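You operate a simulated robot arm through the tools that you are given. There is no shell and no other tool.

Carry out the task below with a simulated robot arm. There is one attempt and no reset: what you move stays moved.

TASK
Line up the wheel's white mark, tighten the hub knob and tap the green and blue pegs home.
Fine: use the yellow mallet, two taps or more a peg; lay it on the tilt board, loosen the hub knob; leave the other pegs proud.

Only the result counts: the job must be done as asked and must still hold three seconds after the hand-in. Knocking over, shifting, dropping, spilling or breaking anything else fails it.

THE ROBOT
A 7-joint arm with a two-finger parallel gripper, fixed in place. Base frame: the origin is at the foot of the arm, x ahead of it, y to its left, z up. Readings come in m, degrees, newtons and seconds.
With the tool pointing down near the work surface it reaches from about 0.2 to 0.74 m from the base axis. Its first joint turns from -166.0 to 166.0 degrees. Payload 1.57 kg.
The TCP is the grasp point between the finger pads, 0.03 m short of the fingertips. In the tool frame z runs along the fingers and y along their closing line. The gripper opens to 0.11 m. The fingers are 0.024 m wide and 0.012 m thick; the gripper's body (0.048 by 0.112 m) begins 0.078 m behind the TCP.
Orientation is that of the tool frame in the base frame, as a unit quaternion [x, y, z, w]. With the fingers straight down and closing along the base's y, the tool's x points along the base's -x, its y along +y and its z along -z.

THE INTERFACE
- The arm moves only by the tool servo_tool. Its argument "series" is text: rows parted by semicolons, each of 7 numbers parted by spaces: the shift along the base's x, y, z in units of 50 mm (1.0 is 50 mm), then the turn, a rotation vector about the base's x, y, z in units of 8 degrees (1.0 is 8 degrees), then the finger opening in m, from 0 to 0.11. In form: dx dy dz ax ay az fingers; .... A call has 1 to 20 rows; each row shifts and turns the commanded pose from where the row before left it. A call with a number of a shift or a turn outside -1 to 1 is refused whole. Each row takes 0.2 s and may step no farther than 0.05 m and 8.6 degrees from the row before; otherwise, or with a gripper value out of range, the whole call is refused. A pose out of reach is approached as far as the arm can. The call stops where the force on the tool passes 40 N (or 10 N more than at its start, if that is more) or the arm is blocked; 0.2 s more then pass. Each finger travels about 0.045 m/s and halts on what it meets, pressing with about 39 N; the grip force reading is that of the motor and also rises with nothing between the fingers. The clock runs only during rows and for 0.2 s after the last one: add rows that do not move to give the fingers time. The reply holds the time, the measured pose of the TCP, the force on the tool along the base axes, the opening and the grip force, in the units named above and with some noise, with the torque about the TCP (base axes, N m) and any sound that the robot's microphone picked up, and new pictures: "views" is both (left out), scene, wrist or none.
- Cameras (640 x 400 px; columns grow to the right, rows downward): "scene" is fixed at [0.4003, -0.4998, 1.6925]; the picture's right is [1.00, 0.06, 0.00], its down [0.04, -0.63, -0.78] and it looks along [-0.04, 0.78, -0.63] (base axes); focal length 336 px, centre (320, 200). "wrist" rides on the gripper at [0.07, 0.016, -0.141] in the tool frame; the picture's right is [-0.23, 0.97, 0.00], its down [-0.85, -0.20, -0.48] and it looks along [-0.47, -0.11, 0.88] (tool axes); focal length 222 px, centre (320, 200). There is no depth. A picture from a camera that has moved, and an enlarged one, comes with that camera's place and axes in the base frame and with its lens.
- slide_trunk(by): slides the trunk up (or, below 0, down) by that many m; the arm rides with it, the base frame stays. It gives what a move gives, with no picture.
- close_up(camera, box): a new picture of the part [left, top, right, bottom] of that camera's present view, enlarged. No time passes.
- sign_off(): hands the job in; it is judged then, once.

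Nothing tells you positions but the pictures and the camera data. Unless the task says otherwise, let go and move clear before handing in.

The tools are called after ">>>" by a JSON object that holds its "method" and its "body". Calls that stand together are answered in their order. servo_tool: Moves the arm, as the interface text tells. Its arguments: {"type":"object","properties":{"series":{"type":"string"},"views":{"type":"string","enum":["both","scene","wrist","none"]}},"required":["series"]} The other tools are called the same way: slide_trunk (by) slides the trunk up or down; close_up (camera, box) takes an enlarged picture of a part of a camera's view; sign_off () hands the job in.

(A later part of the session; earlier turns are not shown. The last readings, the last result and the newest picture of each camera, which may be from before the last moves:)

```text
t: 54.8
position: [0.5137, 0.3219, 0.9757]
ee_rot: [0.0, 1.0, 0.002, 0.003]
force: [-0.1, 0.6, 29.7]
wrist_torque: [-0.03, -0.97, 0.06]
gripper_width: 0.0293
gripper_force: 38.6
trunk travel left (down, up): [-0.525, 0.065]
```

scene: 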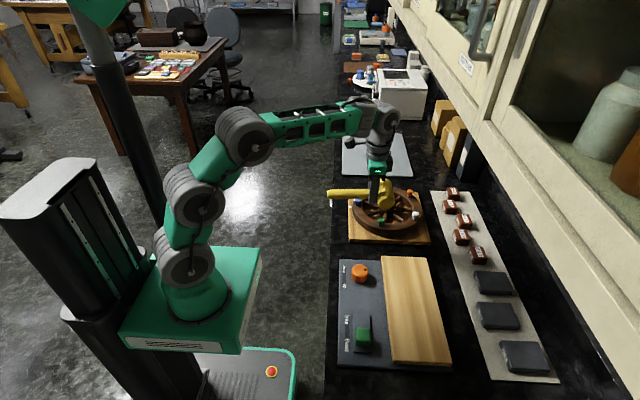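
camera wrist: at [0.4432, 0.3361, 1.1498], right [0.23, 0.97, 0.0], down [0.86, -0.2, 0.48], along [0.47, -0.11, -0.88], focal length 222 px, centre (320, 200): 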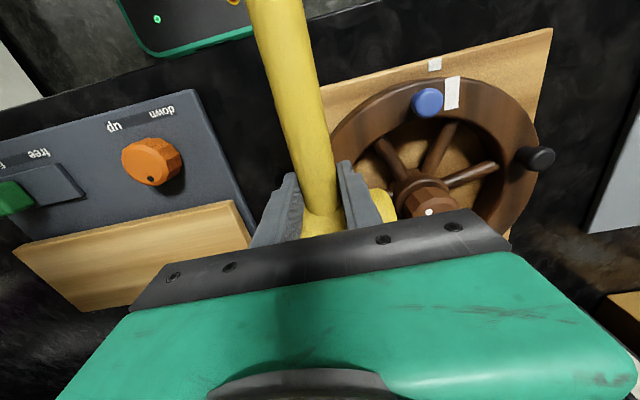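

>>> {"method": "servo_tool", "body": {"series": "0 0 0.2 0 0 0 0.005; 0 0 0.6 0 0 0 0.005; 0 0 0.9 0 0 0 0.005; 0 0 0 0 0 0 0.005", "views": "wrist"}}

>>> {"method": "close_up", "body": {"camera": "scene", "box": [345, 175, 435, 245]}}

>>> {"method": "close_up", "body": {"camera": "scene", "box": [370, 205, 410, 237]}}

```text
t: 55.8
position: [0.5158, 0.3203, 1.0585]
ee_rot: [0.001, 1.0, -0.001, -0.001]
force: [-0.1, 0.0, -2.5]
wrist_torque: [0.01, 0.0, -0.05]
gripper_width: 0.0288
gripper_force: 38.6
trunk travel left (down, up): [-0.525, 0.065]
camera wrist: at [0.447, 0.3358, 1.1986], right [0.23, 0.97, 0.0], down [0.86, -0.2, 0.48], along [0.46, -0.11, -0.88], focal length 222 px, centre (320, 200)
```

wrist: 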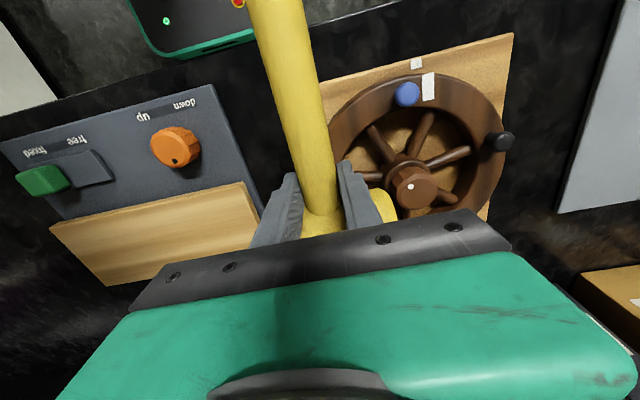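

```text
5.71 times, centred on (390, 210) of scene
camera zoom: at [0.4003, -0.4998, 1.6925], right [1.0, 0.06, 0.0], down [0.04, -0.63, -0.78], along [-0.04, 0.78, -0.63], focal length 1920 px, centre (-80, 143)
```

zoom: 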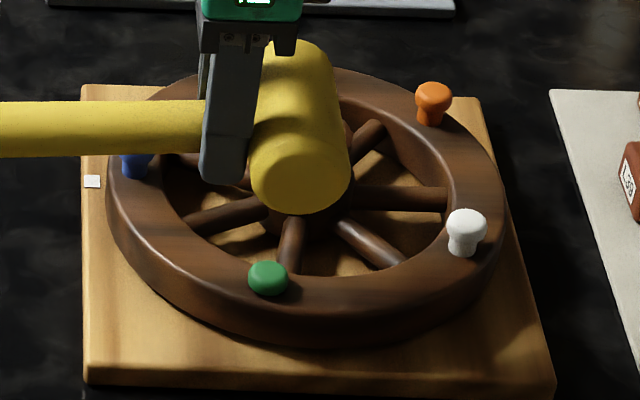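

```text
12.50 times, centred on (390, 221) of scene
camera zoom: at [0.4003, -0.4998, 1.6925], right [1.0, 0.06, 0.0], down [0.04, -0.63, -0.78], along [-0.04, 0.78, -0.63], focal length 4199 px, centre (-555, -62)
```

zoom: 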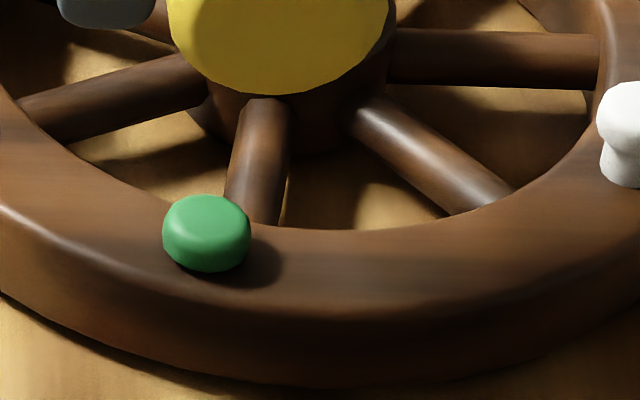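

The green peg is now home, with its cap seated on the rim. It took one stroke to start it and a second to seat it, and I'll add two light taps so the count is certain.

>>> {"method": "servo_tool", "body": {"series": "-0.03 0 -0.6 0 0 0 0.005; 0 0 -0.55 0 0 0 0.005; 0 0 -0.45 0 0 0 0.005; 0 0 0 0 0 0 0.005; 0 0 0.4 0 0 0 0.005; 0 0 -0.4 0 0 0 0.005; 0 0 0 0 0 0 0.005", "views": "none"}}

>>> {"method": "servo_tool", "body": {"series": "0 0 0.5 0 0 0 0.005; 0 0 0.6 0 0 0 0.005; 0 0 0.6 0 0 0 0.005; 0 0 0 0 0 0 0.005", "views": "wrist"}}

>>> {"method": "close_up", "body": {"camera": "scene", "box": [345, 175, 435, 245]}}

```text
t: 57.4
position: [0.5136, 0.3214, 0.9786]
ee_rot: [0.0, 1.0, 0.0, -0.001]
force: [-0.5, 0.0, -2.9]
wrist_torque: [-0.01, 0.05, -0.03]
gripper_width: 0.0292
gripper_force: 38.4
trunk travel left (down, up): [-0.525, 0.065]
```

```text
t: 58.4
position: [0.5133, 0.3214, 1.065]
ee_rot: [-0.001, 1.0, -0.001, 0.0]
force: [0.0, -0.1, -2.1]
wrist_torque: [0.0, 0.05, 0.0]
gripper_width: 0.029
gripper_force: 38.8
trunk travel left (down, up): [-0.525, 0.065]
camera wrist: at [0.4442, 0.3356, 1.2051], right [0.23, 0.97, 0.0], down [0.86, -0.2, 0.48], along [0.47, -0.11, -0.88], focal length 222 px, centre (320, 200)
```

wrist: 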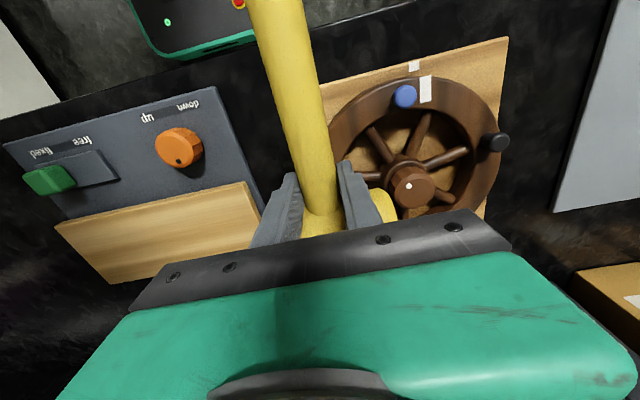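

```text
5.71 times, centred on (390, 210) of scene
camera zoom: at [0.4003, -0.4998, 1.6925], right [1.0, 0.06, 0.0], down [0.04, -0.63, -0.78], along [-0.04, 0.78, -0.63], focal length 1920 px, centre (-80, 143)
```

zoom: 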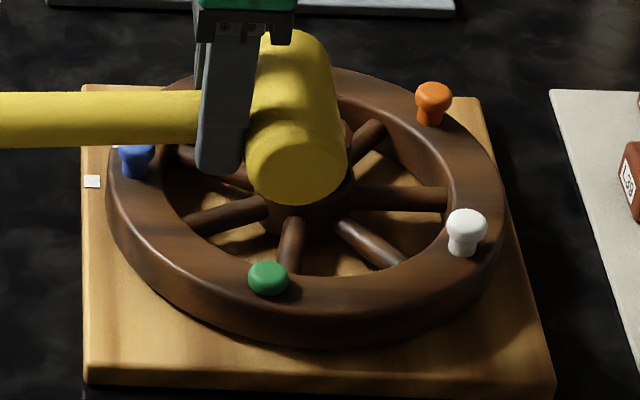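

The extra taps stopped just short of the cap, because the seated cap is a little lower than I assumed. I'll repeat them slightly deeper and watch the force.

>>> {"method": "servo_tool", "body": {"series": "0 0 -0.7 0 0 0 0.005; 0 0 -0.65 0 0 0 0.005; 0 0 -0.47 0 0 0 0.005; 0 0 0 0 0 0 0.005", "views": "none"}}

>>> {"method": "servo_tool", "body": {"series": "0 0 -0.04 0 0 0 0.005; 0 0 0 0 0 0 0.005", "views": "none"}}

```text
t: 59.4
position: [0.5152, 0.3218, 0.9771]
ee_rot: [0.001, 1.0, 0.002, 0.004]
force: [-3.3, -4.3, 27.3]
wrist_torque: [-0.27, -0.82, -0.15]
gripper_width: 0.0291
gripper_force: 39.2
trunk travel left (down, up): [-0.525, 0.065]
```

```text
t: 60.0
position: [0.5113, 0.3227, 0.9708]
ee_rot: [-0.001, 1.0, 0.0, 0.001]
force: [-1.0, 2.4, 21.2]
wrist_torque: [-0.25, -0.74, -0.32]
gripper_width: 0.0289
gripper_force: 38.9
trunk travel left (down, up): [-0.525, 0.065]
```

>>> {"method": "servo_tool", "body": {"series": "0 0 0.3 0 0 0 0.005; 0 0 0.7 0 0 0 0.005; 0 0 0.8 0 0 0 0.005; 0 0 0 0 0 0 0.005", "views": "wrist"}}

>>> {"method": "close_up", "body": {"camera": "scene", "box": [345, 175, 435, 245]}}

>>> {"method": "close_up", "body": {"camera": "scene", "box": [320, 160, 420, 230]}}

>>> {"method": "close_up", "body": {"camera": "wrist", "box": [230, 100, 430, 230]}}

```text
t: 61.0
position: [0.5123, 0.3228, 1.0608]
ee_rot: [0.0, 1.0, 0.0, -0.001]
force: [0.6, -0.7, -2.7]
wrist_torque: [-0.02, 0.03, -0.02]
gripper_width: 0.029
gripper_force: 38.4
trunk travel left (down, up): [-0.525, 0.065]
camera wrist: at [0.4427, 0.3378, 1.2004], right [0.23, 0.97, 0.0], down [0.86, -0.2, 0.48], along [0.47, -0.11, -0.88], focal length 222 px, centre (320, 200)
```

wrist: 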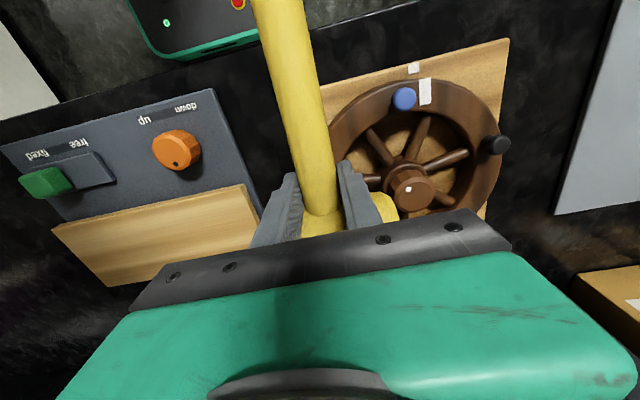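

```text
5.71 times, centred on (390, 210) of scene
camera zoom: at [0.4003, -0.4998, 1.6925], right [1.0, 0.06, 0.0], down [0.04, -0.63, -0.78], along [-0.04, 0.78, -0.63], focal length 1920 px, centre (-80, 143)
```

zoom: 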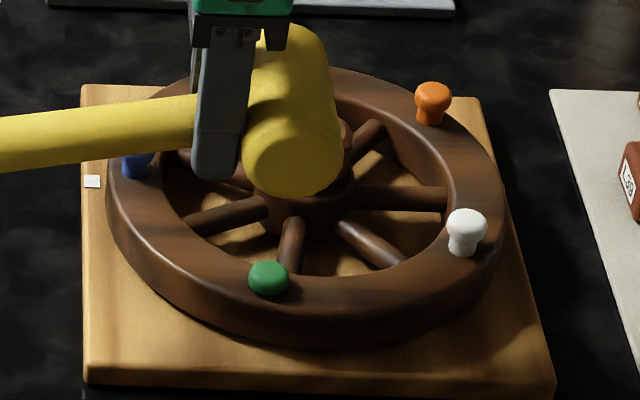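

```text
5.71 times, centred on (370, 195) of scene
camera zoom: at [0.4003, -0.4998, 1.6925], right [1.0, 0.06, 0.0], down [0.04, -0.63, -0.78], along [-0.04, 0.78, -0.63], focal length 1920 px, centre (34, 229)
```

zoom: 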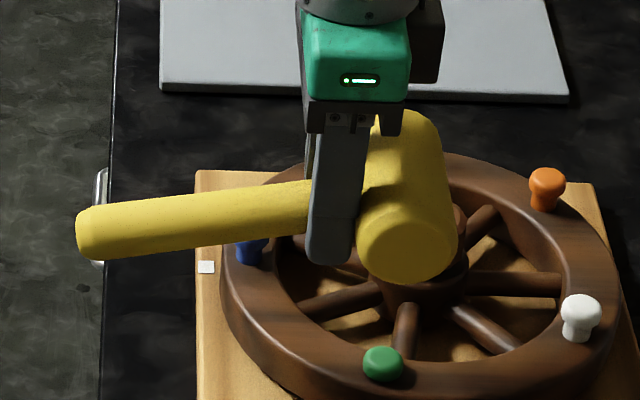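

```text
3.08 times, centred on (330, 165) of wrist
camera zoom: at [0.4427, 0.3378, 1.2004], right [0.23, 0.97, 0.0], down [0.86, -0.2, 0.48], along [0.47, -0.11, -0.88], focal length 684 px, centre (289, 308)
```

zoom: 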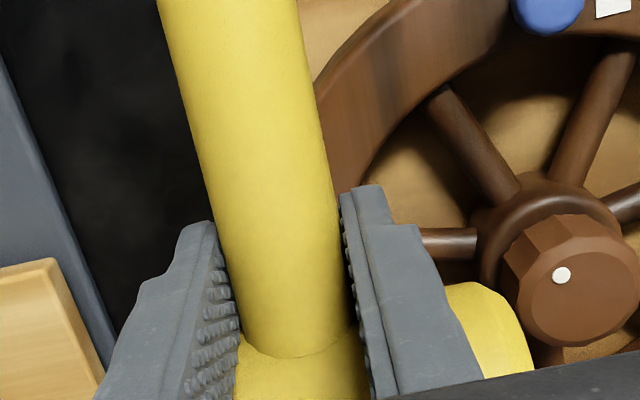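

The green peg is home and firm. The last hard press twisted the mallet about 8° in the grip, so I'll press more gently on the blue peg. I'm tilting the tool 8° to level the mallet again and moving over to blue.

>>> {"method": "servo_tool", "body": {"series": "-0.46 0.63 0 0 0.34 0 0.005; -0.46 0.63 0 0 0.34 0 0.005; -0.45 0.63 0 0 0.34 0 0.005; 0 0 0 0 0 0 0.005", "views": "both"}}

>>> {"method": "close_up", "body": {"camera": "scene", "box": [310, 140, 430, 230]}}

```text
t: 62.0
position: [0.4444, 0.4121, 1.058]
ee_rot: [0.001, 0.998, -0.001, -0.069]
force: [0.3, 0.3, -3.7]
wrist_torque: [-0.01, 0.02, -0.02]
gripper_width: 0.029
gripper_force: 39.0
out of reach, approached as far as the arm can: row 3
trunk travel left (down, up): [-0.525, 0.065]
camera wrist: at [0.3952, 0.4272, 1.2066], right [0.23, 0.97, -0.03], down [0.91, -0.2, 0.35], along [0.34, -0.11, -0.93], focal length 222 px, centre (320, 200)
```

scene: 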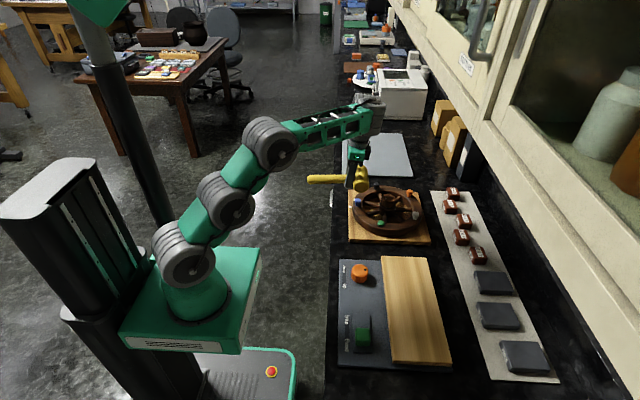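
wrist: 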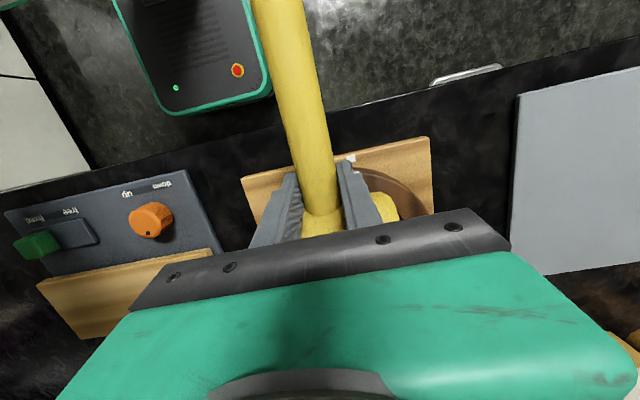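

```text
4.44 times, centred on (370, 185) of scene
camera zoom: at [0.4003, -0.4998, 1.6925], right [1.0, 0.06, 0.0], down [0.04, -0.63, -0.78], along [-0.04, 0.78, -0.63], focal length 1493 px, centre (98, 267)
```

zoom: 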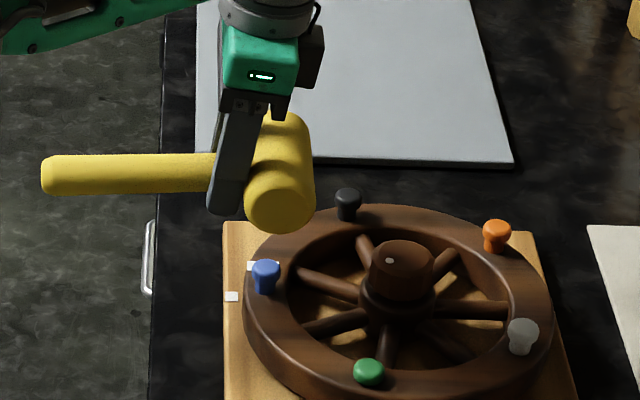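

>>> {"method": "servo_tool", "body": {"series": "0 0.05 -0.45 0 0 0 0.005; 0 0.06 -0.45 0 0 0 0.005; 0 0 0 0 0 0 0.005", "views": "wrist"}}

>>> {"method": "close_up", "body": {"camera": "scene", "box": [320, 160, 420, 230]}}

```text
t: 62.8
position: [0.444, 0.4178, 1.0133]
ee_rot: [0.001, 0.997, -0.001, -0.073]
force: [-0.4, -0.3, -3.5]
wrist_torque: [0.02, 0.04, 0.01]
gripper_width: 0.0291
gripper_force: 38.7
trunk travel left (down, up): [-0.525, 0.065]
camera wrist: at [0.3966, 0.4337, 1.1618], right [0.23, 0.97, -0.03], down [0.91, -0.2, 0.35], along [0.33, -0.11, -0.94], focal length 222 px, centre (320, 200)
```

wrist: 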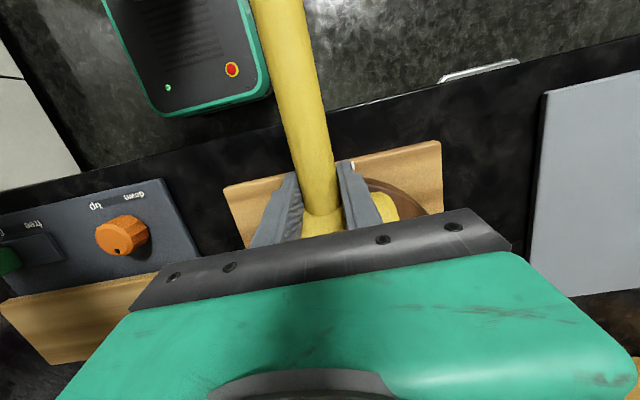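

```text
5.71 times, centred on (370, 195) of scene
camera zoom: at [0.4003, -0.4998, 1.6925], right [1.0, 0.06, 0.0], down [0.04, -0.63, -0.78], along [-0.04, 0.78, -0.63], focal length 1920 px, centre (34, 229)
```

zoom: 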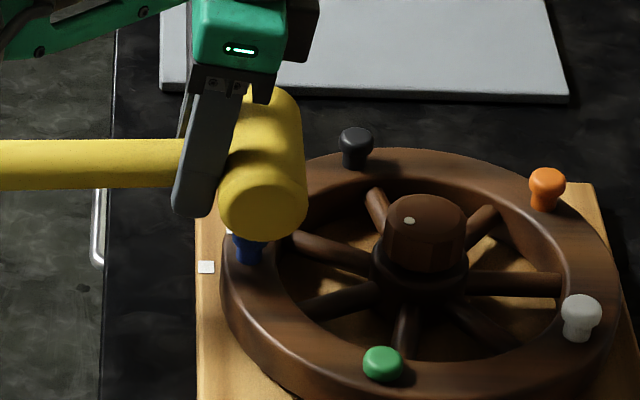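

The head is right above the blue peg. First tap on blue, with the force checked while it's down.

>>> {"method": "servo_tool", "body": {"series": "0 0 -0.57 0 0 0 0.005; 0 0 0 0 0 0 0.005", "views": "none"}}

>>> {"method": "close_up", "body": {"camera": "scene", "box": [330, 175, 400, 225]}}

>>> {"method": "servo_tool", "body": {"series": "0 0 0.7 0 0 0 0.005; 0 0 0.6 0 0 0 0.005; 0 0 0 0 0 0 0.005", "views": "none"}}

>>> {"method": "close_up", "body": {"camera": "scene", "box": [330, 175, 400, 225]}}

```text
t: 63.4
position: [0.4524, 0.4252, 0.9894]
ee_rot: [0.001, 0.997, -0.002, -0.072]
force: [0.0, 0.9, -3.0]
wrist_torque: [0.0, 0.03, 0.01]
gripper_width: 0.029
gripper_force: 39.3
out of reach, approached as far as the arm can: row 1
trunk travel left (down, up): [-0.525, 0.065]
```

```text
8.00 times, centred on (365, 200) of scene
camera zoom: at [0.4003, -0.4998, 1.6925], right [1.0, 0.06, 0.0], down [0.04, -0.63, -0.78], along [-0.04, 0.78, -0.63], focal length 2688 px, centre (-40, 200)
```

zoom: 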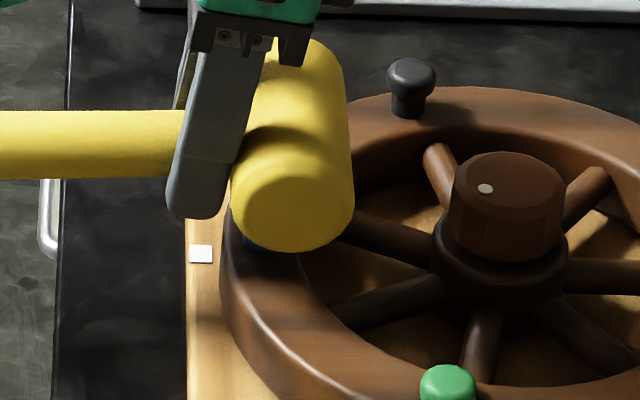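

```text
t: 64.2
position: [0.4526, 0.4213, 1.0421]
ee_rot: [0.0, 0.998, 0.0, -0.07]
force: [-0.3, -0.1, -3.0]
wrist_torque: [0.03, 0.02, -0.01]
gripper_width: 0.0289
gripper_force: 38.4
out of reach, approached as far as the arm can: row 2
trunk travel left (down, up): [-0.525, 0.065]
```

```text
8.00 times, centred on (365, 200) of scene
camera zoom: at [0.4003, -0.4998, 1.6925], right [1.0, 0.06, 0.0], down [0.04, -0.63, -0.78], along [-0.04, 0.78, -0.63], focal length 2688 px, centre (-40, 200)
```

zoom: 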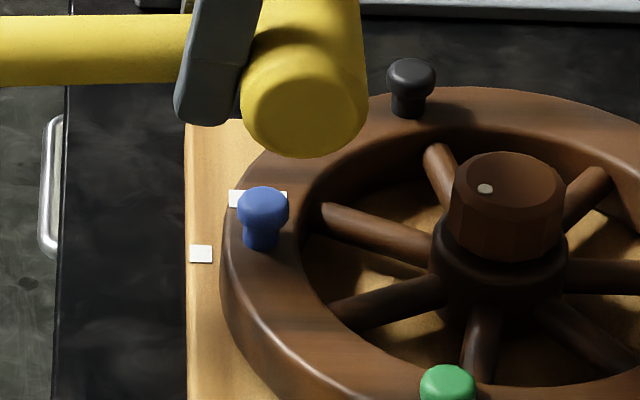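

That pose ran into a reach or joint limit because of the tilt, so the tap fell short and slightly to the side. I'll take the tilt out; a raised head changes nothing about the barrel itself. Then I'll re-centre over the blue peg.

>>> {"method": "servo_tool", "body": {"series": "-0.1 -0.04 0 0 -0.5 0 0.005; -0.1 -0.04 0 0 -0.5 0 0.005; 0 0 0 0 0 0 0.005", "views": "none"}}

>>> {"method": "close_up", "body": {"camera": "scene", "box": [310, 150, 410, 220]}}

```text
t: 65.0
position: [0.4475, 0.4317, 1.0452]
ee_rot: [0.002, 0.999, 0.006, -0.035]
force: [-0.4, 0.3, -4.0]
wrist_torque: [-0.02, 0.01, -0.03]
gripper_width: 0.0292
gripper_force: 38.7
out of reach, approached as far as the arm can: row 1, 2
trunk travel left (down, up): [-0.525, 0.065]
```

```text
5.71 times, centred on (360, 185) of scene
camera zoom: at [0.4003, -0.4998, 1.6925], right [1.0, 0.06, 0.0], down [0.04, -0.63, -0.78], along [-0.04, 0.78, -0.63], focal length 1920 px, centre (91, 286)
```

zoom: 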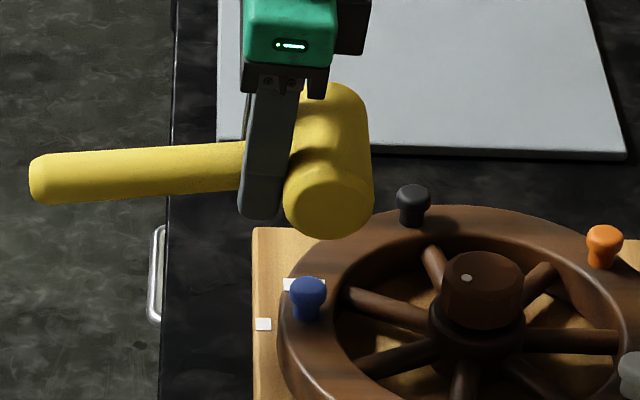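

>>> {"method": "servo_tool", "body": {"series": "0.2 -0.5 0.1 0 0 0 0.005; 0.2 -0.5 0.1 0 -0.25 0 0.005; 0.2 -0.5 0 0 -0.25 0 0.005; 0 0 0 0 0 0 0.005", "views": "scene"}}

```text
t: 66.0
position: [0.4763, 0.3556, 1.0549]
ee_rot: [0.003, 1.0, 0.006, -0.001]
force: [0.4, -0.3, -3.7]
wrist_torque: [0.03, 0.07, 0.0]
gripper_width: 0.0291
gripper_force: 38.4
trunk travel left (down, up): [-0.525, 0.065]
```

scene: 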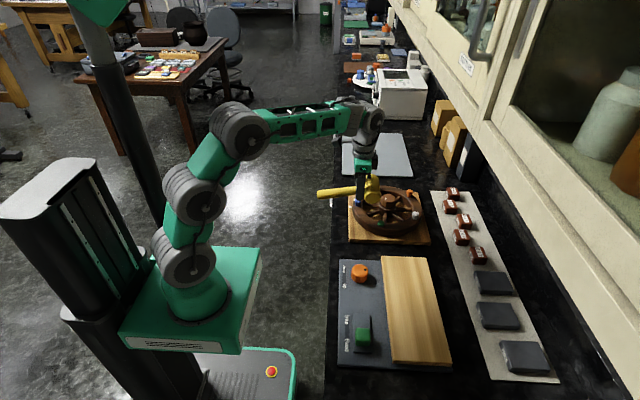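

>>> {"method": "servo_tool", "body": {"series": "-0.33 0.62 -0.2 0 0 0 0.005; -0.33 0.62 -0.2 0 0 0 0.005; 0 0 0 0 0 0 0.005", "views": "none"}}

>>> {"method": "close_up", "body": {"camera": "scene", "box": [310, 160, 410, 230]}}

```text
t: 66.8
position: [0.443, 0.4189, 1.0363]
ee_rot: [0.002, 1.0, 0.006, -0.001]
force: [-0.2, -0.1, -2.7]
wrist_torque: [0.01, 0.03, 0.0]
gripper_width: 0.029
gripper_force: 39.2
trunk travel left (down, up): [-0.525, 0.065]
```

```text
5.71 times, centred on (360, 195) of scene
camera zoom: at [0.4003, -0.4998, 1.6925], right [1.0, 0.06, 0.0], down [0.04, -0.63, -0.78], along [-0.04, 0.78, -0.63], focal length 1920 px, centre (91, 229)
```

zoom: 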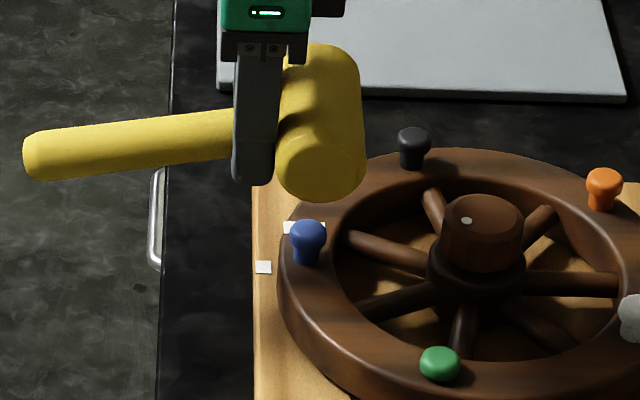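

>>> {"method": "servo_tool", "body": {"series": "0.03 -0.02 -0.6 0 0 0 0.005; 0 0 0 0 0 0 0.005", "views": "none"}}

>>> {"method": "close_up", "body": {"camera": "scene", "box": [330, 175, 400, 225]}}

```text
t: 67.4
position: [0.4463, 0.4171, 1.0038]
ee_rot: [0.002, 1.0, 0.006, -0.002]
force: [0.3, -0.4, -3.6]
wrist_torque: [0.01, 0.04, 0.02]
gripper_width: 0.0288
gripper_force: 38.8
trunk travel left (down, up): [-0.525, 0.065]
```

```text
8.00 times, centred on (365, 200) of scene
camera zoom: at [0.4003, -0.4998, 1.6925], right [1.0, 0.06, 0.0], down [0.04, -0.63, -0.78], along [-0.04, 0.78, -0.63], focal length 2688 px, centre (-40, 200)
```

zoom: 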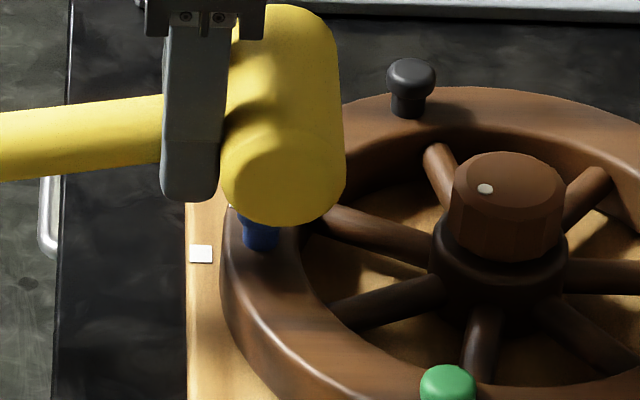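

>>> {"method": "servo_tool", "body": {"series": "-0.02 0 -0.35 0 0 0 0.005; 0 0 0 0 0 0 0.005", "views": "none"}}

>>> {"method": "servo_tool", "body": {"series": "0 0 -0.12 0 0 0 0.005; 0 0 0 0 0 0 0.005", "views": "none"}}

>>> {"method": "close_up", "body": {"camera": "scene", "box": [330, 175, 400, 225]}}

```text
t: 68.0
position: [0.4455, 0.4169, 0.9866]
ee_rot: [0.002, 1.0, 0.008, 0.0]
force: [-0.9, -0.7, -2.9]
wrist_torque: [0.02, 0.05, 0.05]
gripper_width: 0.0291
gripper_force: 38.8
trunk travel left (down, up): [-0.525, 0.065]
```

```text
t: 68.6
position: [0.4448, 0.4183, 0.9807]
ee_rot: [0.002, 1.0, 0.007, -0.001]
force: [-0.6, 0.7, -0.2]
wrist_torque: [0.02, -0.07, 0.03]
gripper_width: 0.029
gripper_force: 38.7
trunk travel left (down, up): [-0.525, 0.065]
```

```text
8.00 times, centred on (365, 200) of scene
camera zoom: at [0.4003, -0.4998, 1.6925], right [1.0, 0.06, 0.0], down [0.04, -0.63, -0.78], along [-0.04, 0.78, -0.63], focal length 2688 px, centre (-40, 200)
```

zoom: 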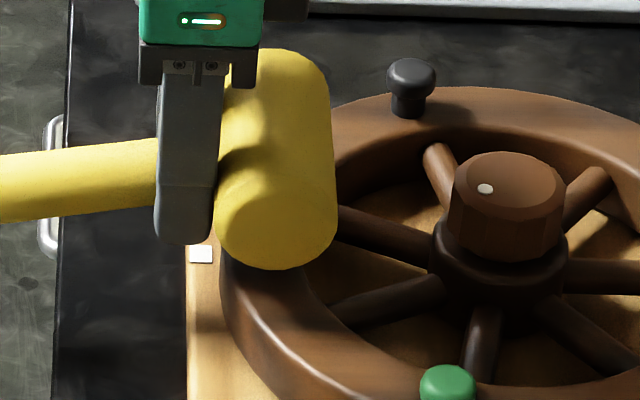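

Contact (the reading rose about 3 N). I'll lift off to end the first tap and look at the peg.

>>> {"method": "servo_tool", "body": {"series": "0 0 0.5 0 0 0 0.005; 0 0 0.6 0 0 0 0.005; 0 0 0 0 0 0 0.005", "views": "none"}}

>>> {"method": "close_up", "body": {"camera": "scene", "box": [330, 175, 400, 225]}}

```text
t: 69.4
position: [0.4443, 0.416, 1.0359]
ee_rot: [0.002, 1.0, 0.006, -0.001]
force: [0.2, -0.4, -3.3]
wrist_torque: [0.01, 0.04, 0.01]
gripper_width: 0.0293
gripper_force: 38.9
trunk travel left (down, up): [-0.525, 0.065]
```

```text
8.00 times, centred on (365, 200) of scene
camera zoom: at [0.4003, -0.4998, 1.6925], right [1.0, 0.06, 0.0], down [0.04, -0.63, -0.78], along [-0.04, 0.78, -0.63], focal length 2688 px, centre (-40, 200)
```

zoom: 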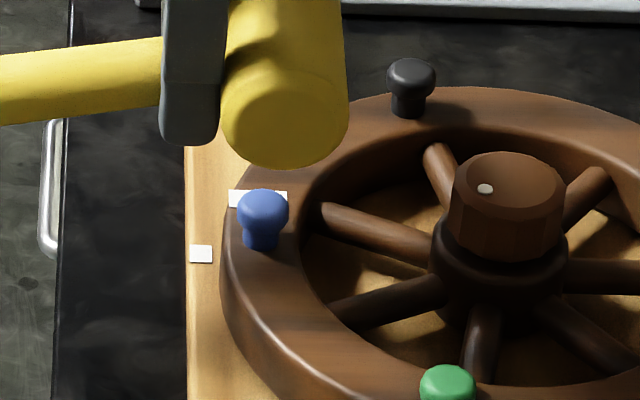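

The first tap moved it about 1 mm. Second tap, deeper.

>>> {"method": "servo_tool", "body": {"series": "0 0.02 -0.6 0 0 0 0.005; 0 0 -0.62 0 0 0 0.005; 0 0 0 0 0 0 0.005", "views": "none"}}

>>> {"method": "servo_tool", "body": {"series": "0 0 0.5 0 0 0 0.005; 0 0 0.7 0 0 0 0.005; 0 0 0 0 0 0 0.005", "views": "none"}}

>>> {"method": "close_up", "body": {"camera": "scene", "box": [330, 175, 400, 225]}}

```text
t: 70.2
position: [0.4447, 0.417, 0.9775]
ee_rot: [0.002, 1.0, 0.006, 0.0]
force: [-1.4, 0.0, 0.8]
wrist_torque: [-0.01, -0.07, 0.0]
gripper_width: 0.0287
gripper_force: 38.9
trunk travel left (down, up): [-0.525, 0.065]
```

```text
t: 71.0
position: [0.4455, 0.4187, 1.0362]
ee_rot: [0.002, 1.0, 0.006, -0.001]
force: [-0.9, 0.2, -3.7]
wrist_torque: [0.0, 0.02, 0.0]
gripper_width: 0.029
gripper_force: 39.1
trunk travel left (down, up): [-0.525, 0.065]
```

```text
8.00 times, centred on (365, 200) of scene
camera zoom: at [0.4003, -0.4998, 1.6925], right [1.0, 0.06, 0.0], down [0.04, -0.63, -0.78], along [-0.04, 0.78, -0.63], focal length 2688 px, centre (-40, 200)
```

zoom: 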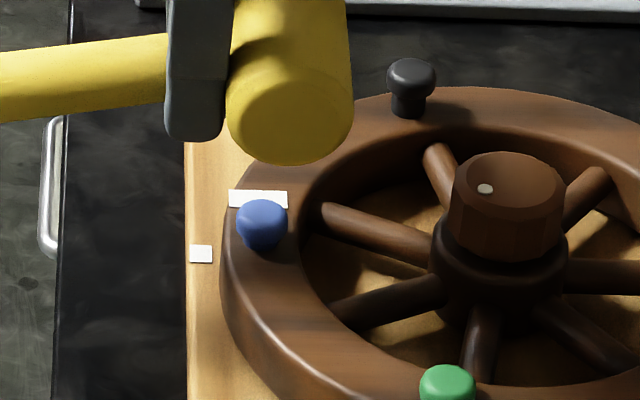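

The blue peg is mostly in. Third tap, slightly deeper.

>>> {"method": "servo_tool", "body": {"series": "-0.02 -0.02 -0.6 0 0 0 0.005; 0 0 -0.68 0 0 0 0.005; 0 0 0 0 0 0 0.005", "views": "none"}}

>>> {"method": "servo_tool", "body": {"series": "0 0 -0.05 0 0 0 0.005; 0 0 0 0 0 0 0.005", "views": "none"}}

```text
t: 71.8
position: [0.446, 0.4187, 0.9735]
ee_rot: [0.001, 1.0, 0.008, -0.001]
force: [0.5, -0.2, 0.1]
wrist_torque: [-0.08, -0.04, 0.0]
gripper_width: 0.0291
gripper_force: 38.6
trunk travel left (down, up): [-0.525, 0.065]
```

```text
t: 72.4
position: [0.4455, 0.4181, 0.9714]
ee_rot: [0.002, 1.0, 0.008, 0.0]
force: [1.3, 0.8, 4.6]
wrist_torque: [-0.09, -0.29, 0.03]
gripper_width: 0.029
gripper_force: 39.0
trunk travel left (down, up): [-0.525, 0.065]
```

>>> {"method": "servo_tool", "body": {"series": "0 0 -0.03 0 0 0 0.005; 0 0 0 0 0 0 0.005", "views": "none"}}

>>> {"method": "servo_tool", "body": {"series": "0 0 0.5 0 0 0 0.005; 0 0 0.8 0 0 0 0.005; 0 0 0.6 0 0 0 0.005; 0 0 0 0 0 0 0.005", "views": "wrist"}}

>>> {"method": "close_up", "body": {"camera": "scene", "box": [330, 175, 400, 225]}}

>>> {"method": "close_up", "body": {"camera": "scene", "box": [370, 205, 410, 237]}}

```text
t: 73.0
position: [0.4453, 0.418, 0.9714]
ee_rot: [0.001, 1.0, 0.009, 0.001]
force: [2.1, 2.4, 17.4]
wrist_torque: [-0.24, -0.72, 0.1]
gripper_width: 0.029
gripper_force: 38.7
trunk travel left (down, up): [-0.525, 0.065]
```

```text
t: 74.0
position: [0.4455, 0.4161, 1.0613]
ee_rot: [0.002, 1.0, 0.006, -0.001]
force: [-0.1, 0.1, -4.0]
wrist_torque: [0.0, 0.03, 0.0]
gripper_width: 0.029
gripper_force: 38.8
trunk travel left (down, up): [-0.525, 0.065]
camera wrist: at [0.3761, 0.4292, 1.2032], right [0.23, 0.97, 0.01], down [0.86, -0.21, 0.47], along [0.46, -0.1, -0.88], focal length 222 px, centre (320, 200)
```

wrist: 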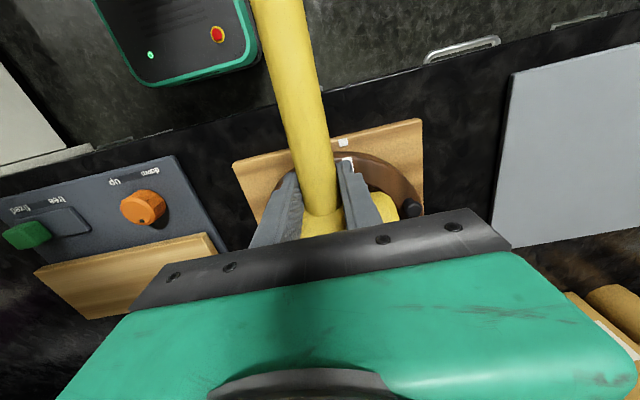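

```text
8.00 times, centred on (365, 200) of scene
camera zoom: at [0.4003, -0.4998, 1.6925], right [1.0, 0.06, 0.0], down [0.04, -0.63, -0.78], along [-0.04, 0.78, -0.63], focal length 2688 px, centre (-40, 200)
```

zoom: 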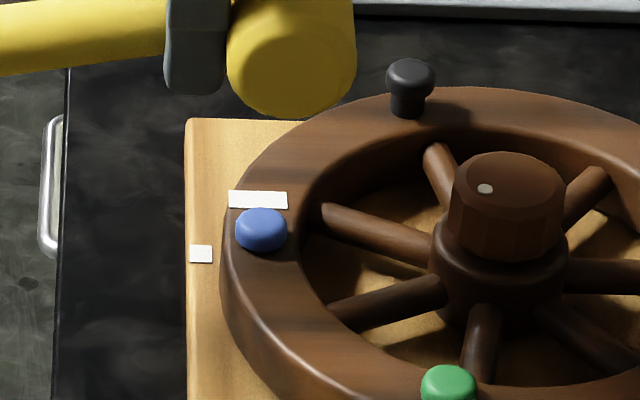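

```text
12.50 times, centred on (390, 221) of scene
camera zoom: at [0.4003, -0.4998, 1.6925], right [1.0, 0.06, 0.0], down [0.04, -0.63, -0.78], along [-0.04, 0.78, -0.63], focal length 4199 px, centre (-555, -62)
```

zoom: 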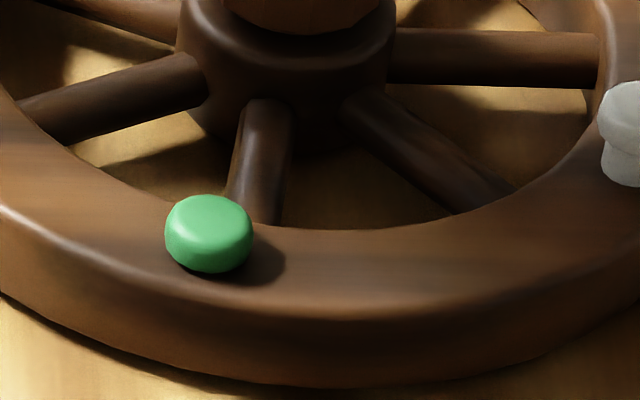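

Both pegs look seated. I'll compare them closely and check the marks before I put the mallet back.

>>> {"method": "close_up", "body": {"camera": "scene", "box": [345, 185, 385, 217]}}

>>> {"method": "close_up", "body": {"camera": "scene", "box": [400, 200, 440, 232]}}

```text
12.50 times, centred on (365, 201) of scene
camera zoom: at [0.4003, -0.4998, 1.6925], right [1.0, 0.06, 0.0], down [0.04, -0.63, -0.78], along [-0.04, 0.78, -0.63], focal length 4199 px, centre (-242, 188)
```

zoom: 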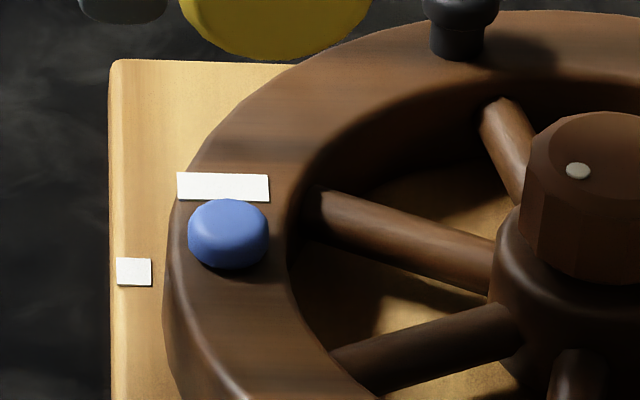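

```text
12.50 times, centred on (420, 216) of scene
camera zoom: at [0.4003, -0.4998, 1.6925], right [1.0, 0.06, 0.0], down [0.04, -0.63, -0.78], along [-0.04, 0.78, -0.63], focal length 4199 px, centre (-930, 0)
```

zoom: 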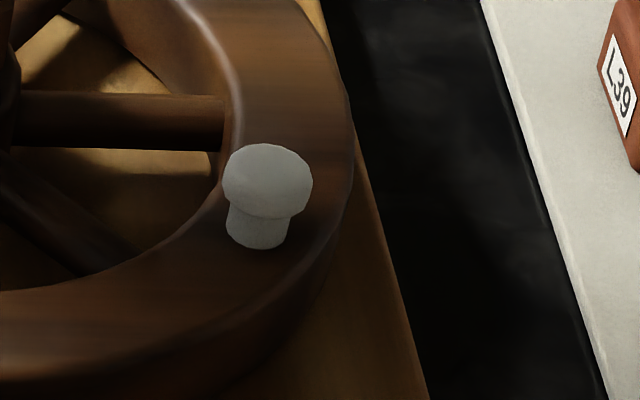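

Blue is fully seated. Green may still be about a millimetre higher, so I'll give it another moderate tap to be sure.

>>> {"method": "servo_tool", "body": {"series": "0.463 -0.63 0 0 0 0 0.005; 0.463 -0.63 0 0 0 0 0.005; 0.463 -0.63 0 0 0 0 0.005; 0 0 -0.5 0 0 0 0.005; 0 0 -0.5 0 0 0 0.005; 0 0 0 0 0 0 0.005", "views": "none"}}

>>> {"method": "close_up", "body": {"camera": "scene", "box": [345, 175, 435, 245]}}

```text
t: 75.4
position: [0.5149, 0.3243, 1.0109]
ee_rot: [0.002, 1.0, 0.006, -0.001]
force: [1.2, 0.0, -4.1]
wrist_torque: [0.03, 0.05, 0.02]
gripper_width: 0.0287
gripper_force: 39.0
trunk travel left (down, up): [-0.525, 0.065]
```

```text
5.71 times, centred on (390, 210) of scene
camera zoom: at [0.4003, -0.4998, 1.6925], right [1.0, 0.06, 0.0], down [0.04, -0.63, -0.78], along [-0.04, 0.78, -0.63], focal length 1920 px, centre (-80, 143)
```

zoom: 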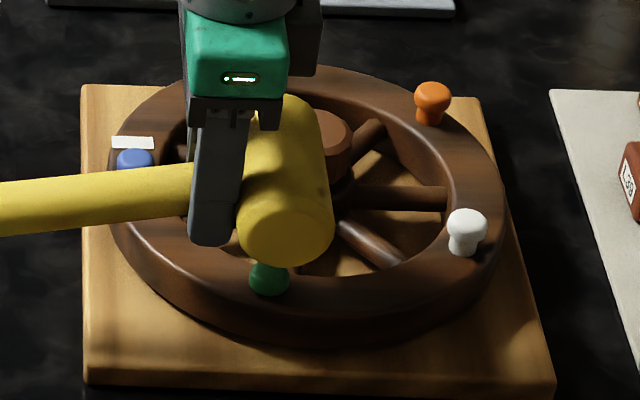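

>>> {"method": "servo_tool", "body": {"series": "0 -0.04 -0.7 0 0 0 0.005; 0 0 0 0 0 0 0.005", "views": "none"}}

>>> {"method": "servo_tool", "body": {"series": "0 0 -0.06 0 0 0 0.005; 0 0 0 0 0 0 0.005", "views": "none"}}

>>> {"method": "servo_tool", "body": {"series": "0 0 -0.04 0 0 0 0.005; 0 0 0 0 0 0 0.005", "views": "none"}}

```text
t: 76.0
position: [0.5147, 0.3206, 0.9788]
ee_rot: [0.002, 1.0, 0.006, -0.001]
force: [-0.8, -0.2, -2.9]
wrist_torque: [0.0, 0.09, -0.02]
gripper_width: 0.0294
gripper_force: 39.2
trunk travel left (down, up): [-0.525, 0.065]
```

```text
t: 76.6
position: [0.5149, 0.3199, 0.9758]
ee_rot: [0.001, 1.0, 0.005, -0.001]
force: [-0.4, -1.0, -2.5]
wrist_torque: [-0.02, 0.05, -0.02]
gripper_width: 0.0286
gripper_force: 38.7
trunk travel left (down, up): [-0.525, 0.065]
```

```text
t: 77.2
position: [0.5131, 0.3199, 0.9727]
ee_rot: [0.002, 1.0, 0.006, -0.001]
force: [-0.1, -0.1, -2.3]
wrist_torque: [0.01, 0.07, 0.0]
gripper_width: 0.0288
gripper_force: 38.7
trunk travel left (down, up): [-0.525, 0.065]
```

>>> {"method": "servo_tool", "body": {"series": "0 0 -0.04 0 0 0 0.005; 0 0 0 0 0 0 0.005", "views": "none"}}

>>> {"method": "servo_tool", "body": {"series": "0 0 -0.04 0 0 0 0.005; 0 0 0 0 0 0 0.005", "views": "none"}}

```text
t: 77.8
position: [0.5144, 0.3202, 0.9716]
ee_rot: [0.002, 1.0, 0.006, 0.0]
force: [0.1, -0.8, 1.0]
wrist_torque: [-0.09, -0.05, -0.01]
gripper_width: 0.0288
gripper_force: 38.7
trunk travel left (down, up): [-0.525, 0.065]
```

```text
t: 78.4
position: [0.5145, 0.3208, 0.9713]
ee_rot: [0.002, 1.0, 0.008, 0.001]
force: [-1.8, -0.9, 15.8]
wrist_torque: [-0.17, -0.54, -0.04]
gripper_width: 0.0291
gripper_force: 38.9
trunk travel left (down, up): [-0.525, 0.065]
```

Green stops at the same height as blue (0.971) with 16 N on it, so both are fully home. I'll lift off and carry the mallet back over the tilt board, reversing the quarter turn.

>>> {"method": "servo_tool", "body": {"series": "0 0 0.5 0 0 0 0.005; 0 0 0.8 0 0 0 0.005; 0 0 0.7 0 0 0 0.005; 0 0 0 0 0 0 0.005", "views": "none"}}

>>> {"method": "servo_tool", "body": {"series": "0.17 -0.585 0 0 0 -0.9375 0.005; 0.17 -0.585 0 0 0 -0.9375 0.005; 0.17 -0.585 0 0 0 -0.9375 0.005; 0.17 -0.585 0 0 0 -0.9375 0.005; 0.17 -0.585 0 0 0 -0.9375 0.005; 0.17 -0.585 0 0 0 -0.9375 0.005; 0.17 -0.585 0 0 0 -0.9375 0.005; 0.17 -0.585 0 0 0 -0.9375 0.005; 0.17 -0.585 0 0 0 -0.9375 0.005; 0.17 -0.585 0 0 0 -0.9375 0.005; 0.17 -0.585 0 0 0 -0.9375 0.005; 0.17 -0.585 0 0 0 -0.9375 0.005; 0 0 0 0 0 0 0.005", "views": "both"}}

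>>> {"method": "close_up", "body": {"camera": "scene", "box": [340, 175, 440, 245]}}

>>> {"method": "close_up", "body": {"camera": "scene", "box": [340, 230, 490, 370]}}

```text
t: 79.4
position: [0.5121, 0.3209, 1.0687]
ee_rot: [0.002, 1.0, 0.006, -0.001]
force: [-0.2, 0.3, -2.7]
wrist_torque: [-0.01, 0.06, 0.0]
gripper_width: 0.029
gripper_force: 38.9
trunk travel left (down, up): [-0.525, 0.065]
```

```text
t: 82.2
position: [0.6169, -0.0311, 1.069]
ee_rot: [0.709, 0.705, 0.006, 0.004]
force: [-0.5, 1.0, -3.9]
wrist_torque: [0.04, 0.04, 0.01]
gripper_width: 0.0292
gripper_force: 39.0
trunk travel left (down, up): [-0.525, 0.065]
camera wrist: at [0.6323, 0.0367, 1.2096], right [0.97, -0.23, 0.01], down [-0.21, -0.86, 0.47], along [-0.1, -0.46, -0.88], focal length 222 px, centre (320, 200)
```

scene: 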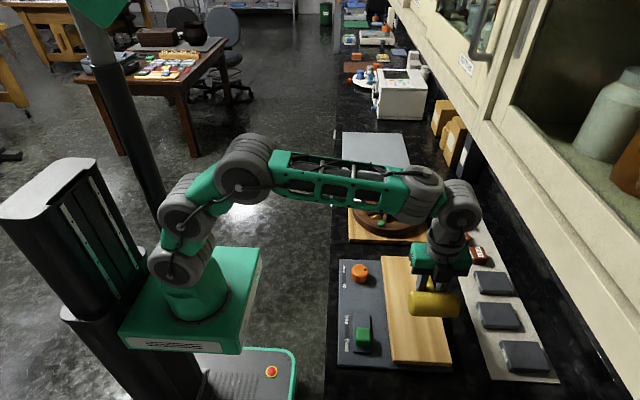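
wrist: 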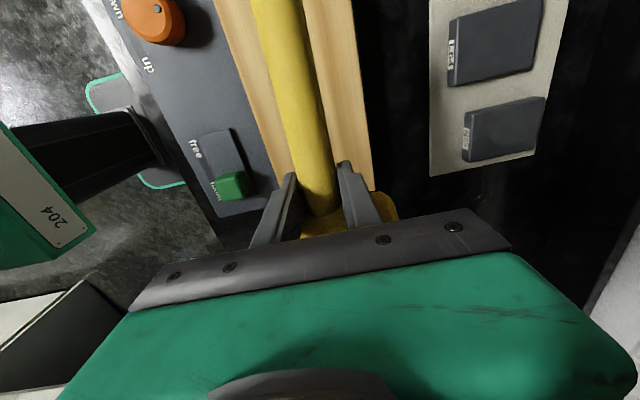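

```text
5.71 times, centred on (390, 210) of scene
camera zoom: at [0.4003, -0.4998, 1.6925], right [1.0, 0.06, 0.0], down [0.04, -0.63, -0.78], along [-0.04, 0.78, -0.63], focal length 1920 px, centre (-80, 143)
```

zoom: 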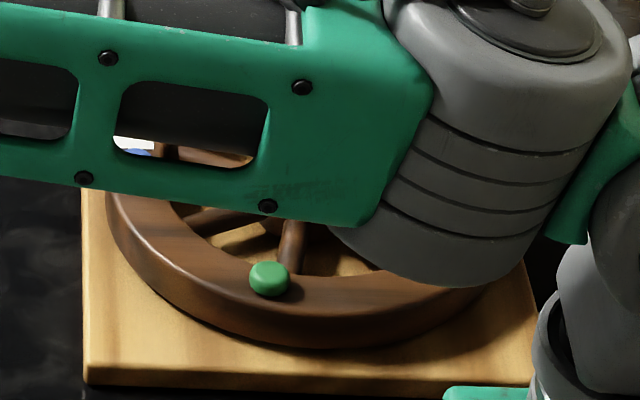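

```text
2.86 times, centred on (415, 300) of scene
camera zoom: at [0.4003, -0.4998, 1.6925], right [1.0, 0.06, 0.0], down [0.04, -0.63, -0.78], along [-0.04, 0.78, -0.63], focal length 960 px, centre (49, -86)
```

zoom: 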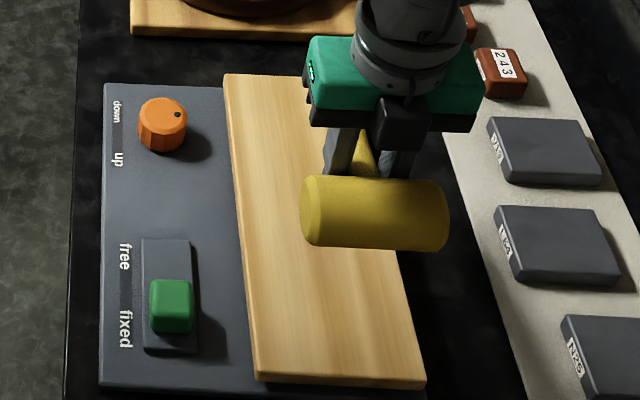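

>>> {"method": "servo_tool", "body": {"series": "0 0 0 0.53 0 0 0.005; 0 0 0 0.53 0 0 0.005; 0 0 0 0 0 0 0.005", "views": "both"}}

>>> {"method": "close_up", "body": {"camera": "wrist", "box": [200, 0, 440, 240]}}

```text
t: 83.0
position: [0.6163, -0.0306, 1.0685]
ee_rot: [0.707, 0.703, 0.057, -0.049]
force: [0.5, -0.9, -3.7]
wrist_torque: [0.03, 0.01, 0.02]
gripper_width: 0.029
gripper_force: 38.6
trunk travel left (down, up): [-0.525, 0.065]
camera wrist: at [0.6317, 0.0155, 1.2177], right [0.97, -0.23, -0.02], down [-0.21, -0.92, 0.34], along [-0.1, -0.33, -0.94], focal length 222 px, centre (320, 200)
```

scene: 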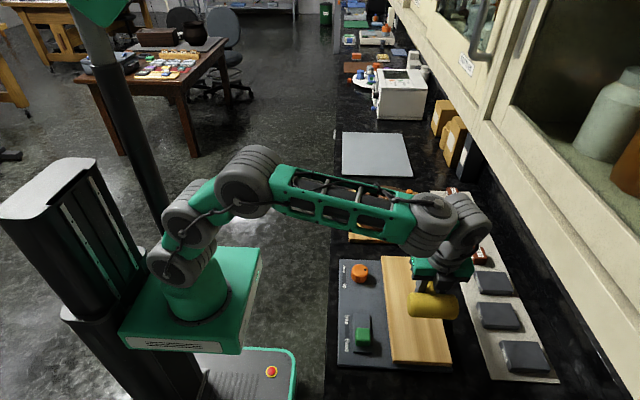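
wrist: 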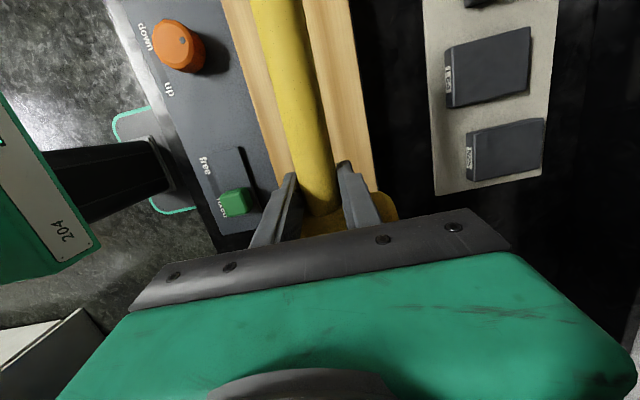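

```text
1.67 times, centred on (320, 120) of wrist
camera zoom: at [0.6317, 0.0155, 1.2177], right [0.97, -0.23, -0.02], down [-0.21, -0.92, 0.34], along [-0.1, -0.33, -0.94], focal length 370 px, centre (320, 333)
```

zoom: 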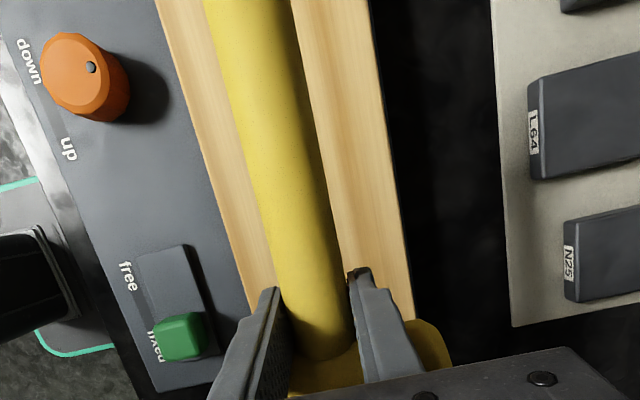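

>>> {"method": "servo_tool", "body": {"series": "0 0 -0.6 0 0 0 0.005; 0 0 -0.7 0 0 0 0.005; 0 0 -0.5 0 0 0 0.005; 0 0 -0.25 0 0 0 0.005; 0 0 0 0 0 0 0.005", "views": "wrist"}}

>>> {"method": "close_up", "body": {"camera": "scene", "box": [340, 230, 490, 370]}}

```text
t: 84.2
position: [0.6155, -0.0305, 0.9655]
ee_rot: [0.707, 0.703, 0.058, -0.048]
force: [-0.6, 0.5, -3.4]
wrist_torque: [0.08, 0.02, 0.0]
gripper_width: 0.0289
gripper_force: 38.7
trunk travel left (down, up): [-0.525, 0.065]
camera wrist: at [0.6305, 0.0161, 1.1139], right [0.97, -0.23, -0.02], down [-0.21, -0.92, 0.34], along [-0.1, -0.33, -0.94], focal length 222 px, centre (320, 200)
```

wrist: 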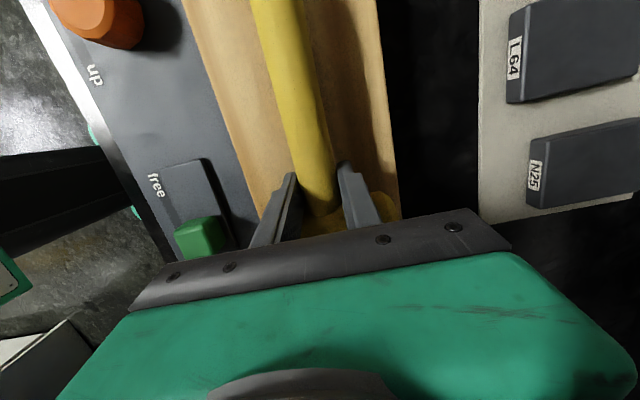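

```text
2.86 times, centred on (415, 300) of scene
camera zoom: at [0.4003, -0.4998, 1.6925], right [1.0, 0.06, 0.0], down [0.04, -0.63, -0.78], along [-0.04, 0.78, -0.63], focal length 960 px, centre (49, -86)
```

zoom: 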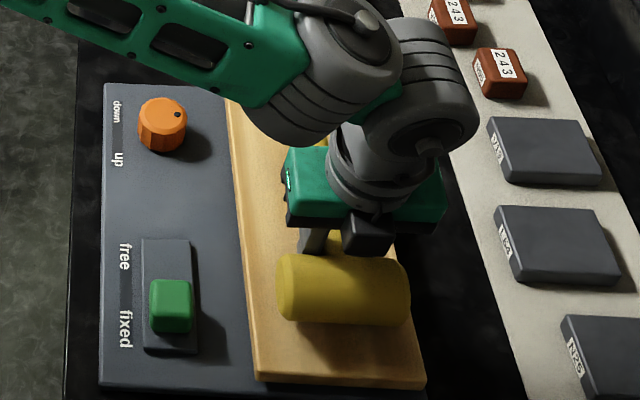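

>>> {"method": "servo_tool", "body": {"series": "0 0 -0.12 0 0 0 0.005; 0 0 0 0 0 0 0.005", "views": "none"}}

>>> {"method": "servo_tool", "body": {"series": "0 0 -0.08 0 0 0 0.005; 0 0 0 0 0 0 0.005", "views": "none"}}

>>> {"method": "servo_tool", "body": {"series": "0 0 -0.06 0 0 0 0.005; 0 0 0 0 0 0 0.005", "views": "none"}}

```text
t: 84.8
position: [0.6157, -0.0296, 0.9594]
ee_rot: [0.707, 0.704, 0.057, -0.048]
force: [0.1, 0.0, -3.3]
wrist_torque: [0.01, -0.02, -0.02]
gripper_width: 0.0291
gripper_force: 38.8
trunk travel left (down, up): [-0.525, 0.065]
```

```text
t: 85.4
position: [0.6155, -0.0303, 0.9551]
ee_rot: [0.707, 0.704, 0.057, -0.05]
force: [0.6, -0.2, -3.5]
wrist_torque: [0.07, -0.02, 0.0]
gripper_width: 0.029
gripper_force: 38.7
trunk travel left (down, up): [-0.525, 0.065]
```

```text
t: 86.0
position: [0.6151, -0.0308, 0.9518]
ee_rot: [0.707, 0.704, 0.057, -0.048]
force: [0.0, 1.1, -2.9]
wrist_torque: [0.04, -0.02, 0.0]
gripper_width: 0.0291
gripper_force: 39.2
trunk travel left (down, up): [-0.525, 0.065]
```

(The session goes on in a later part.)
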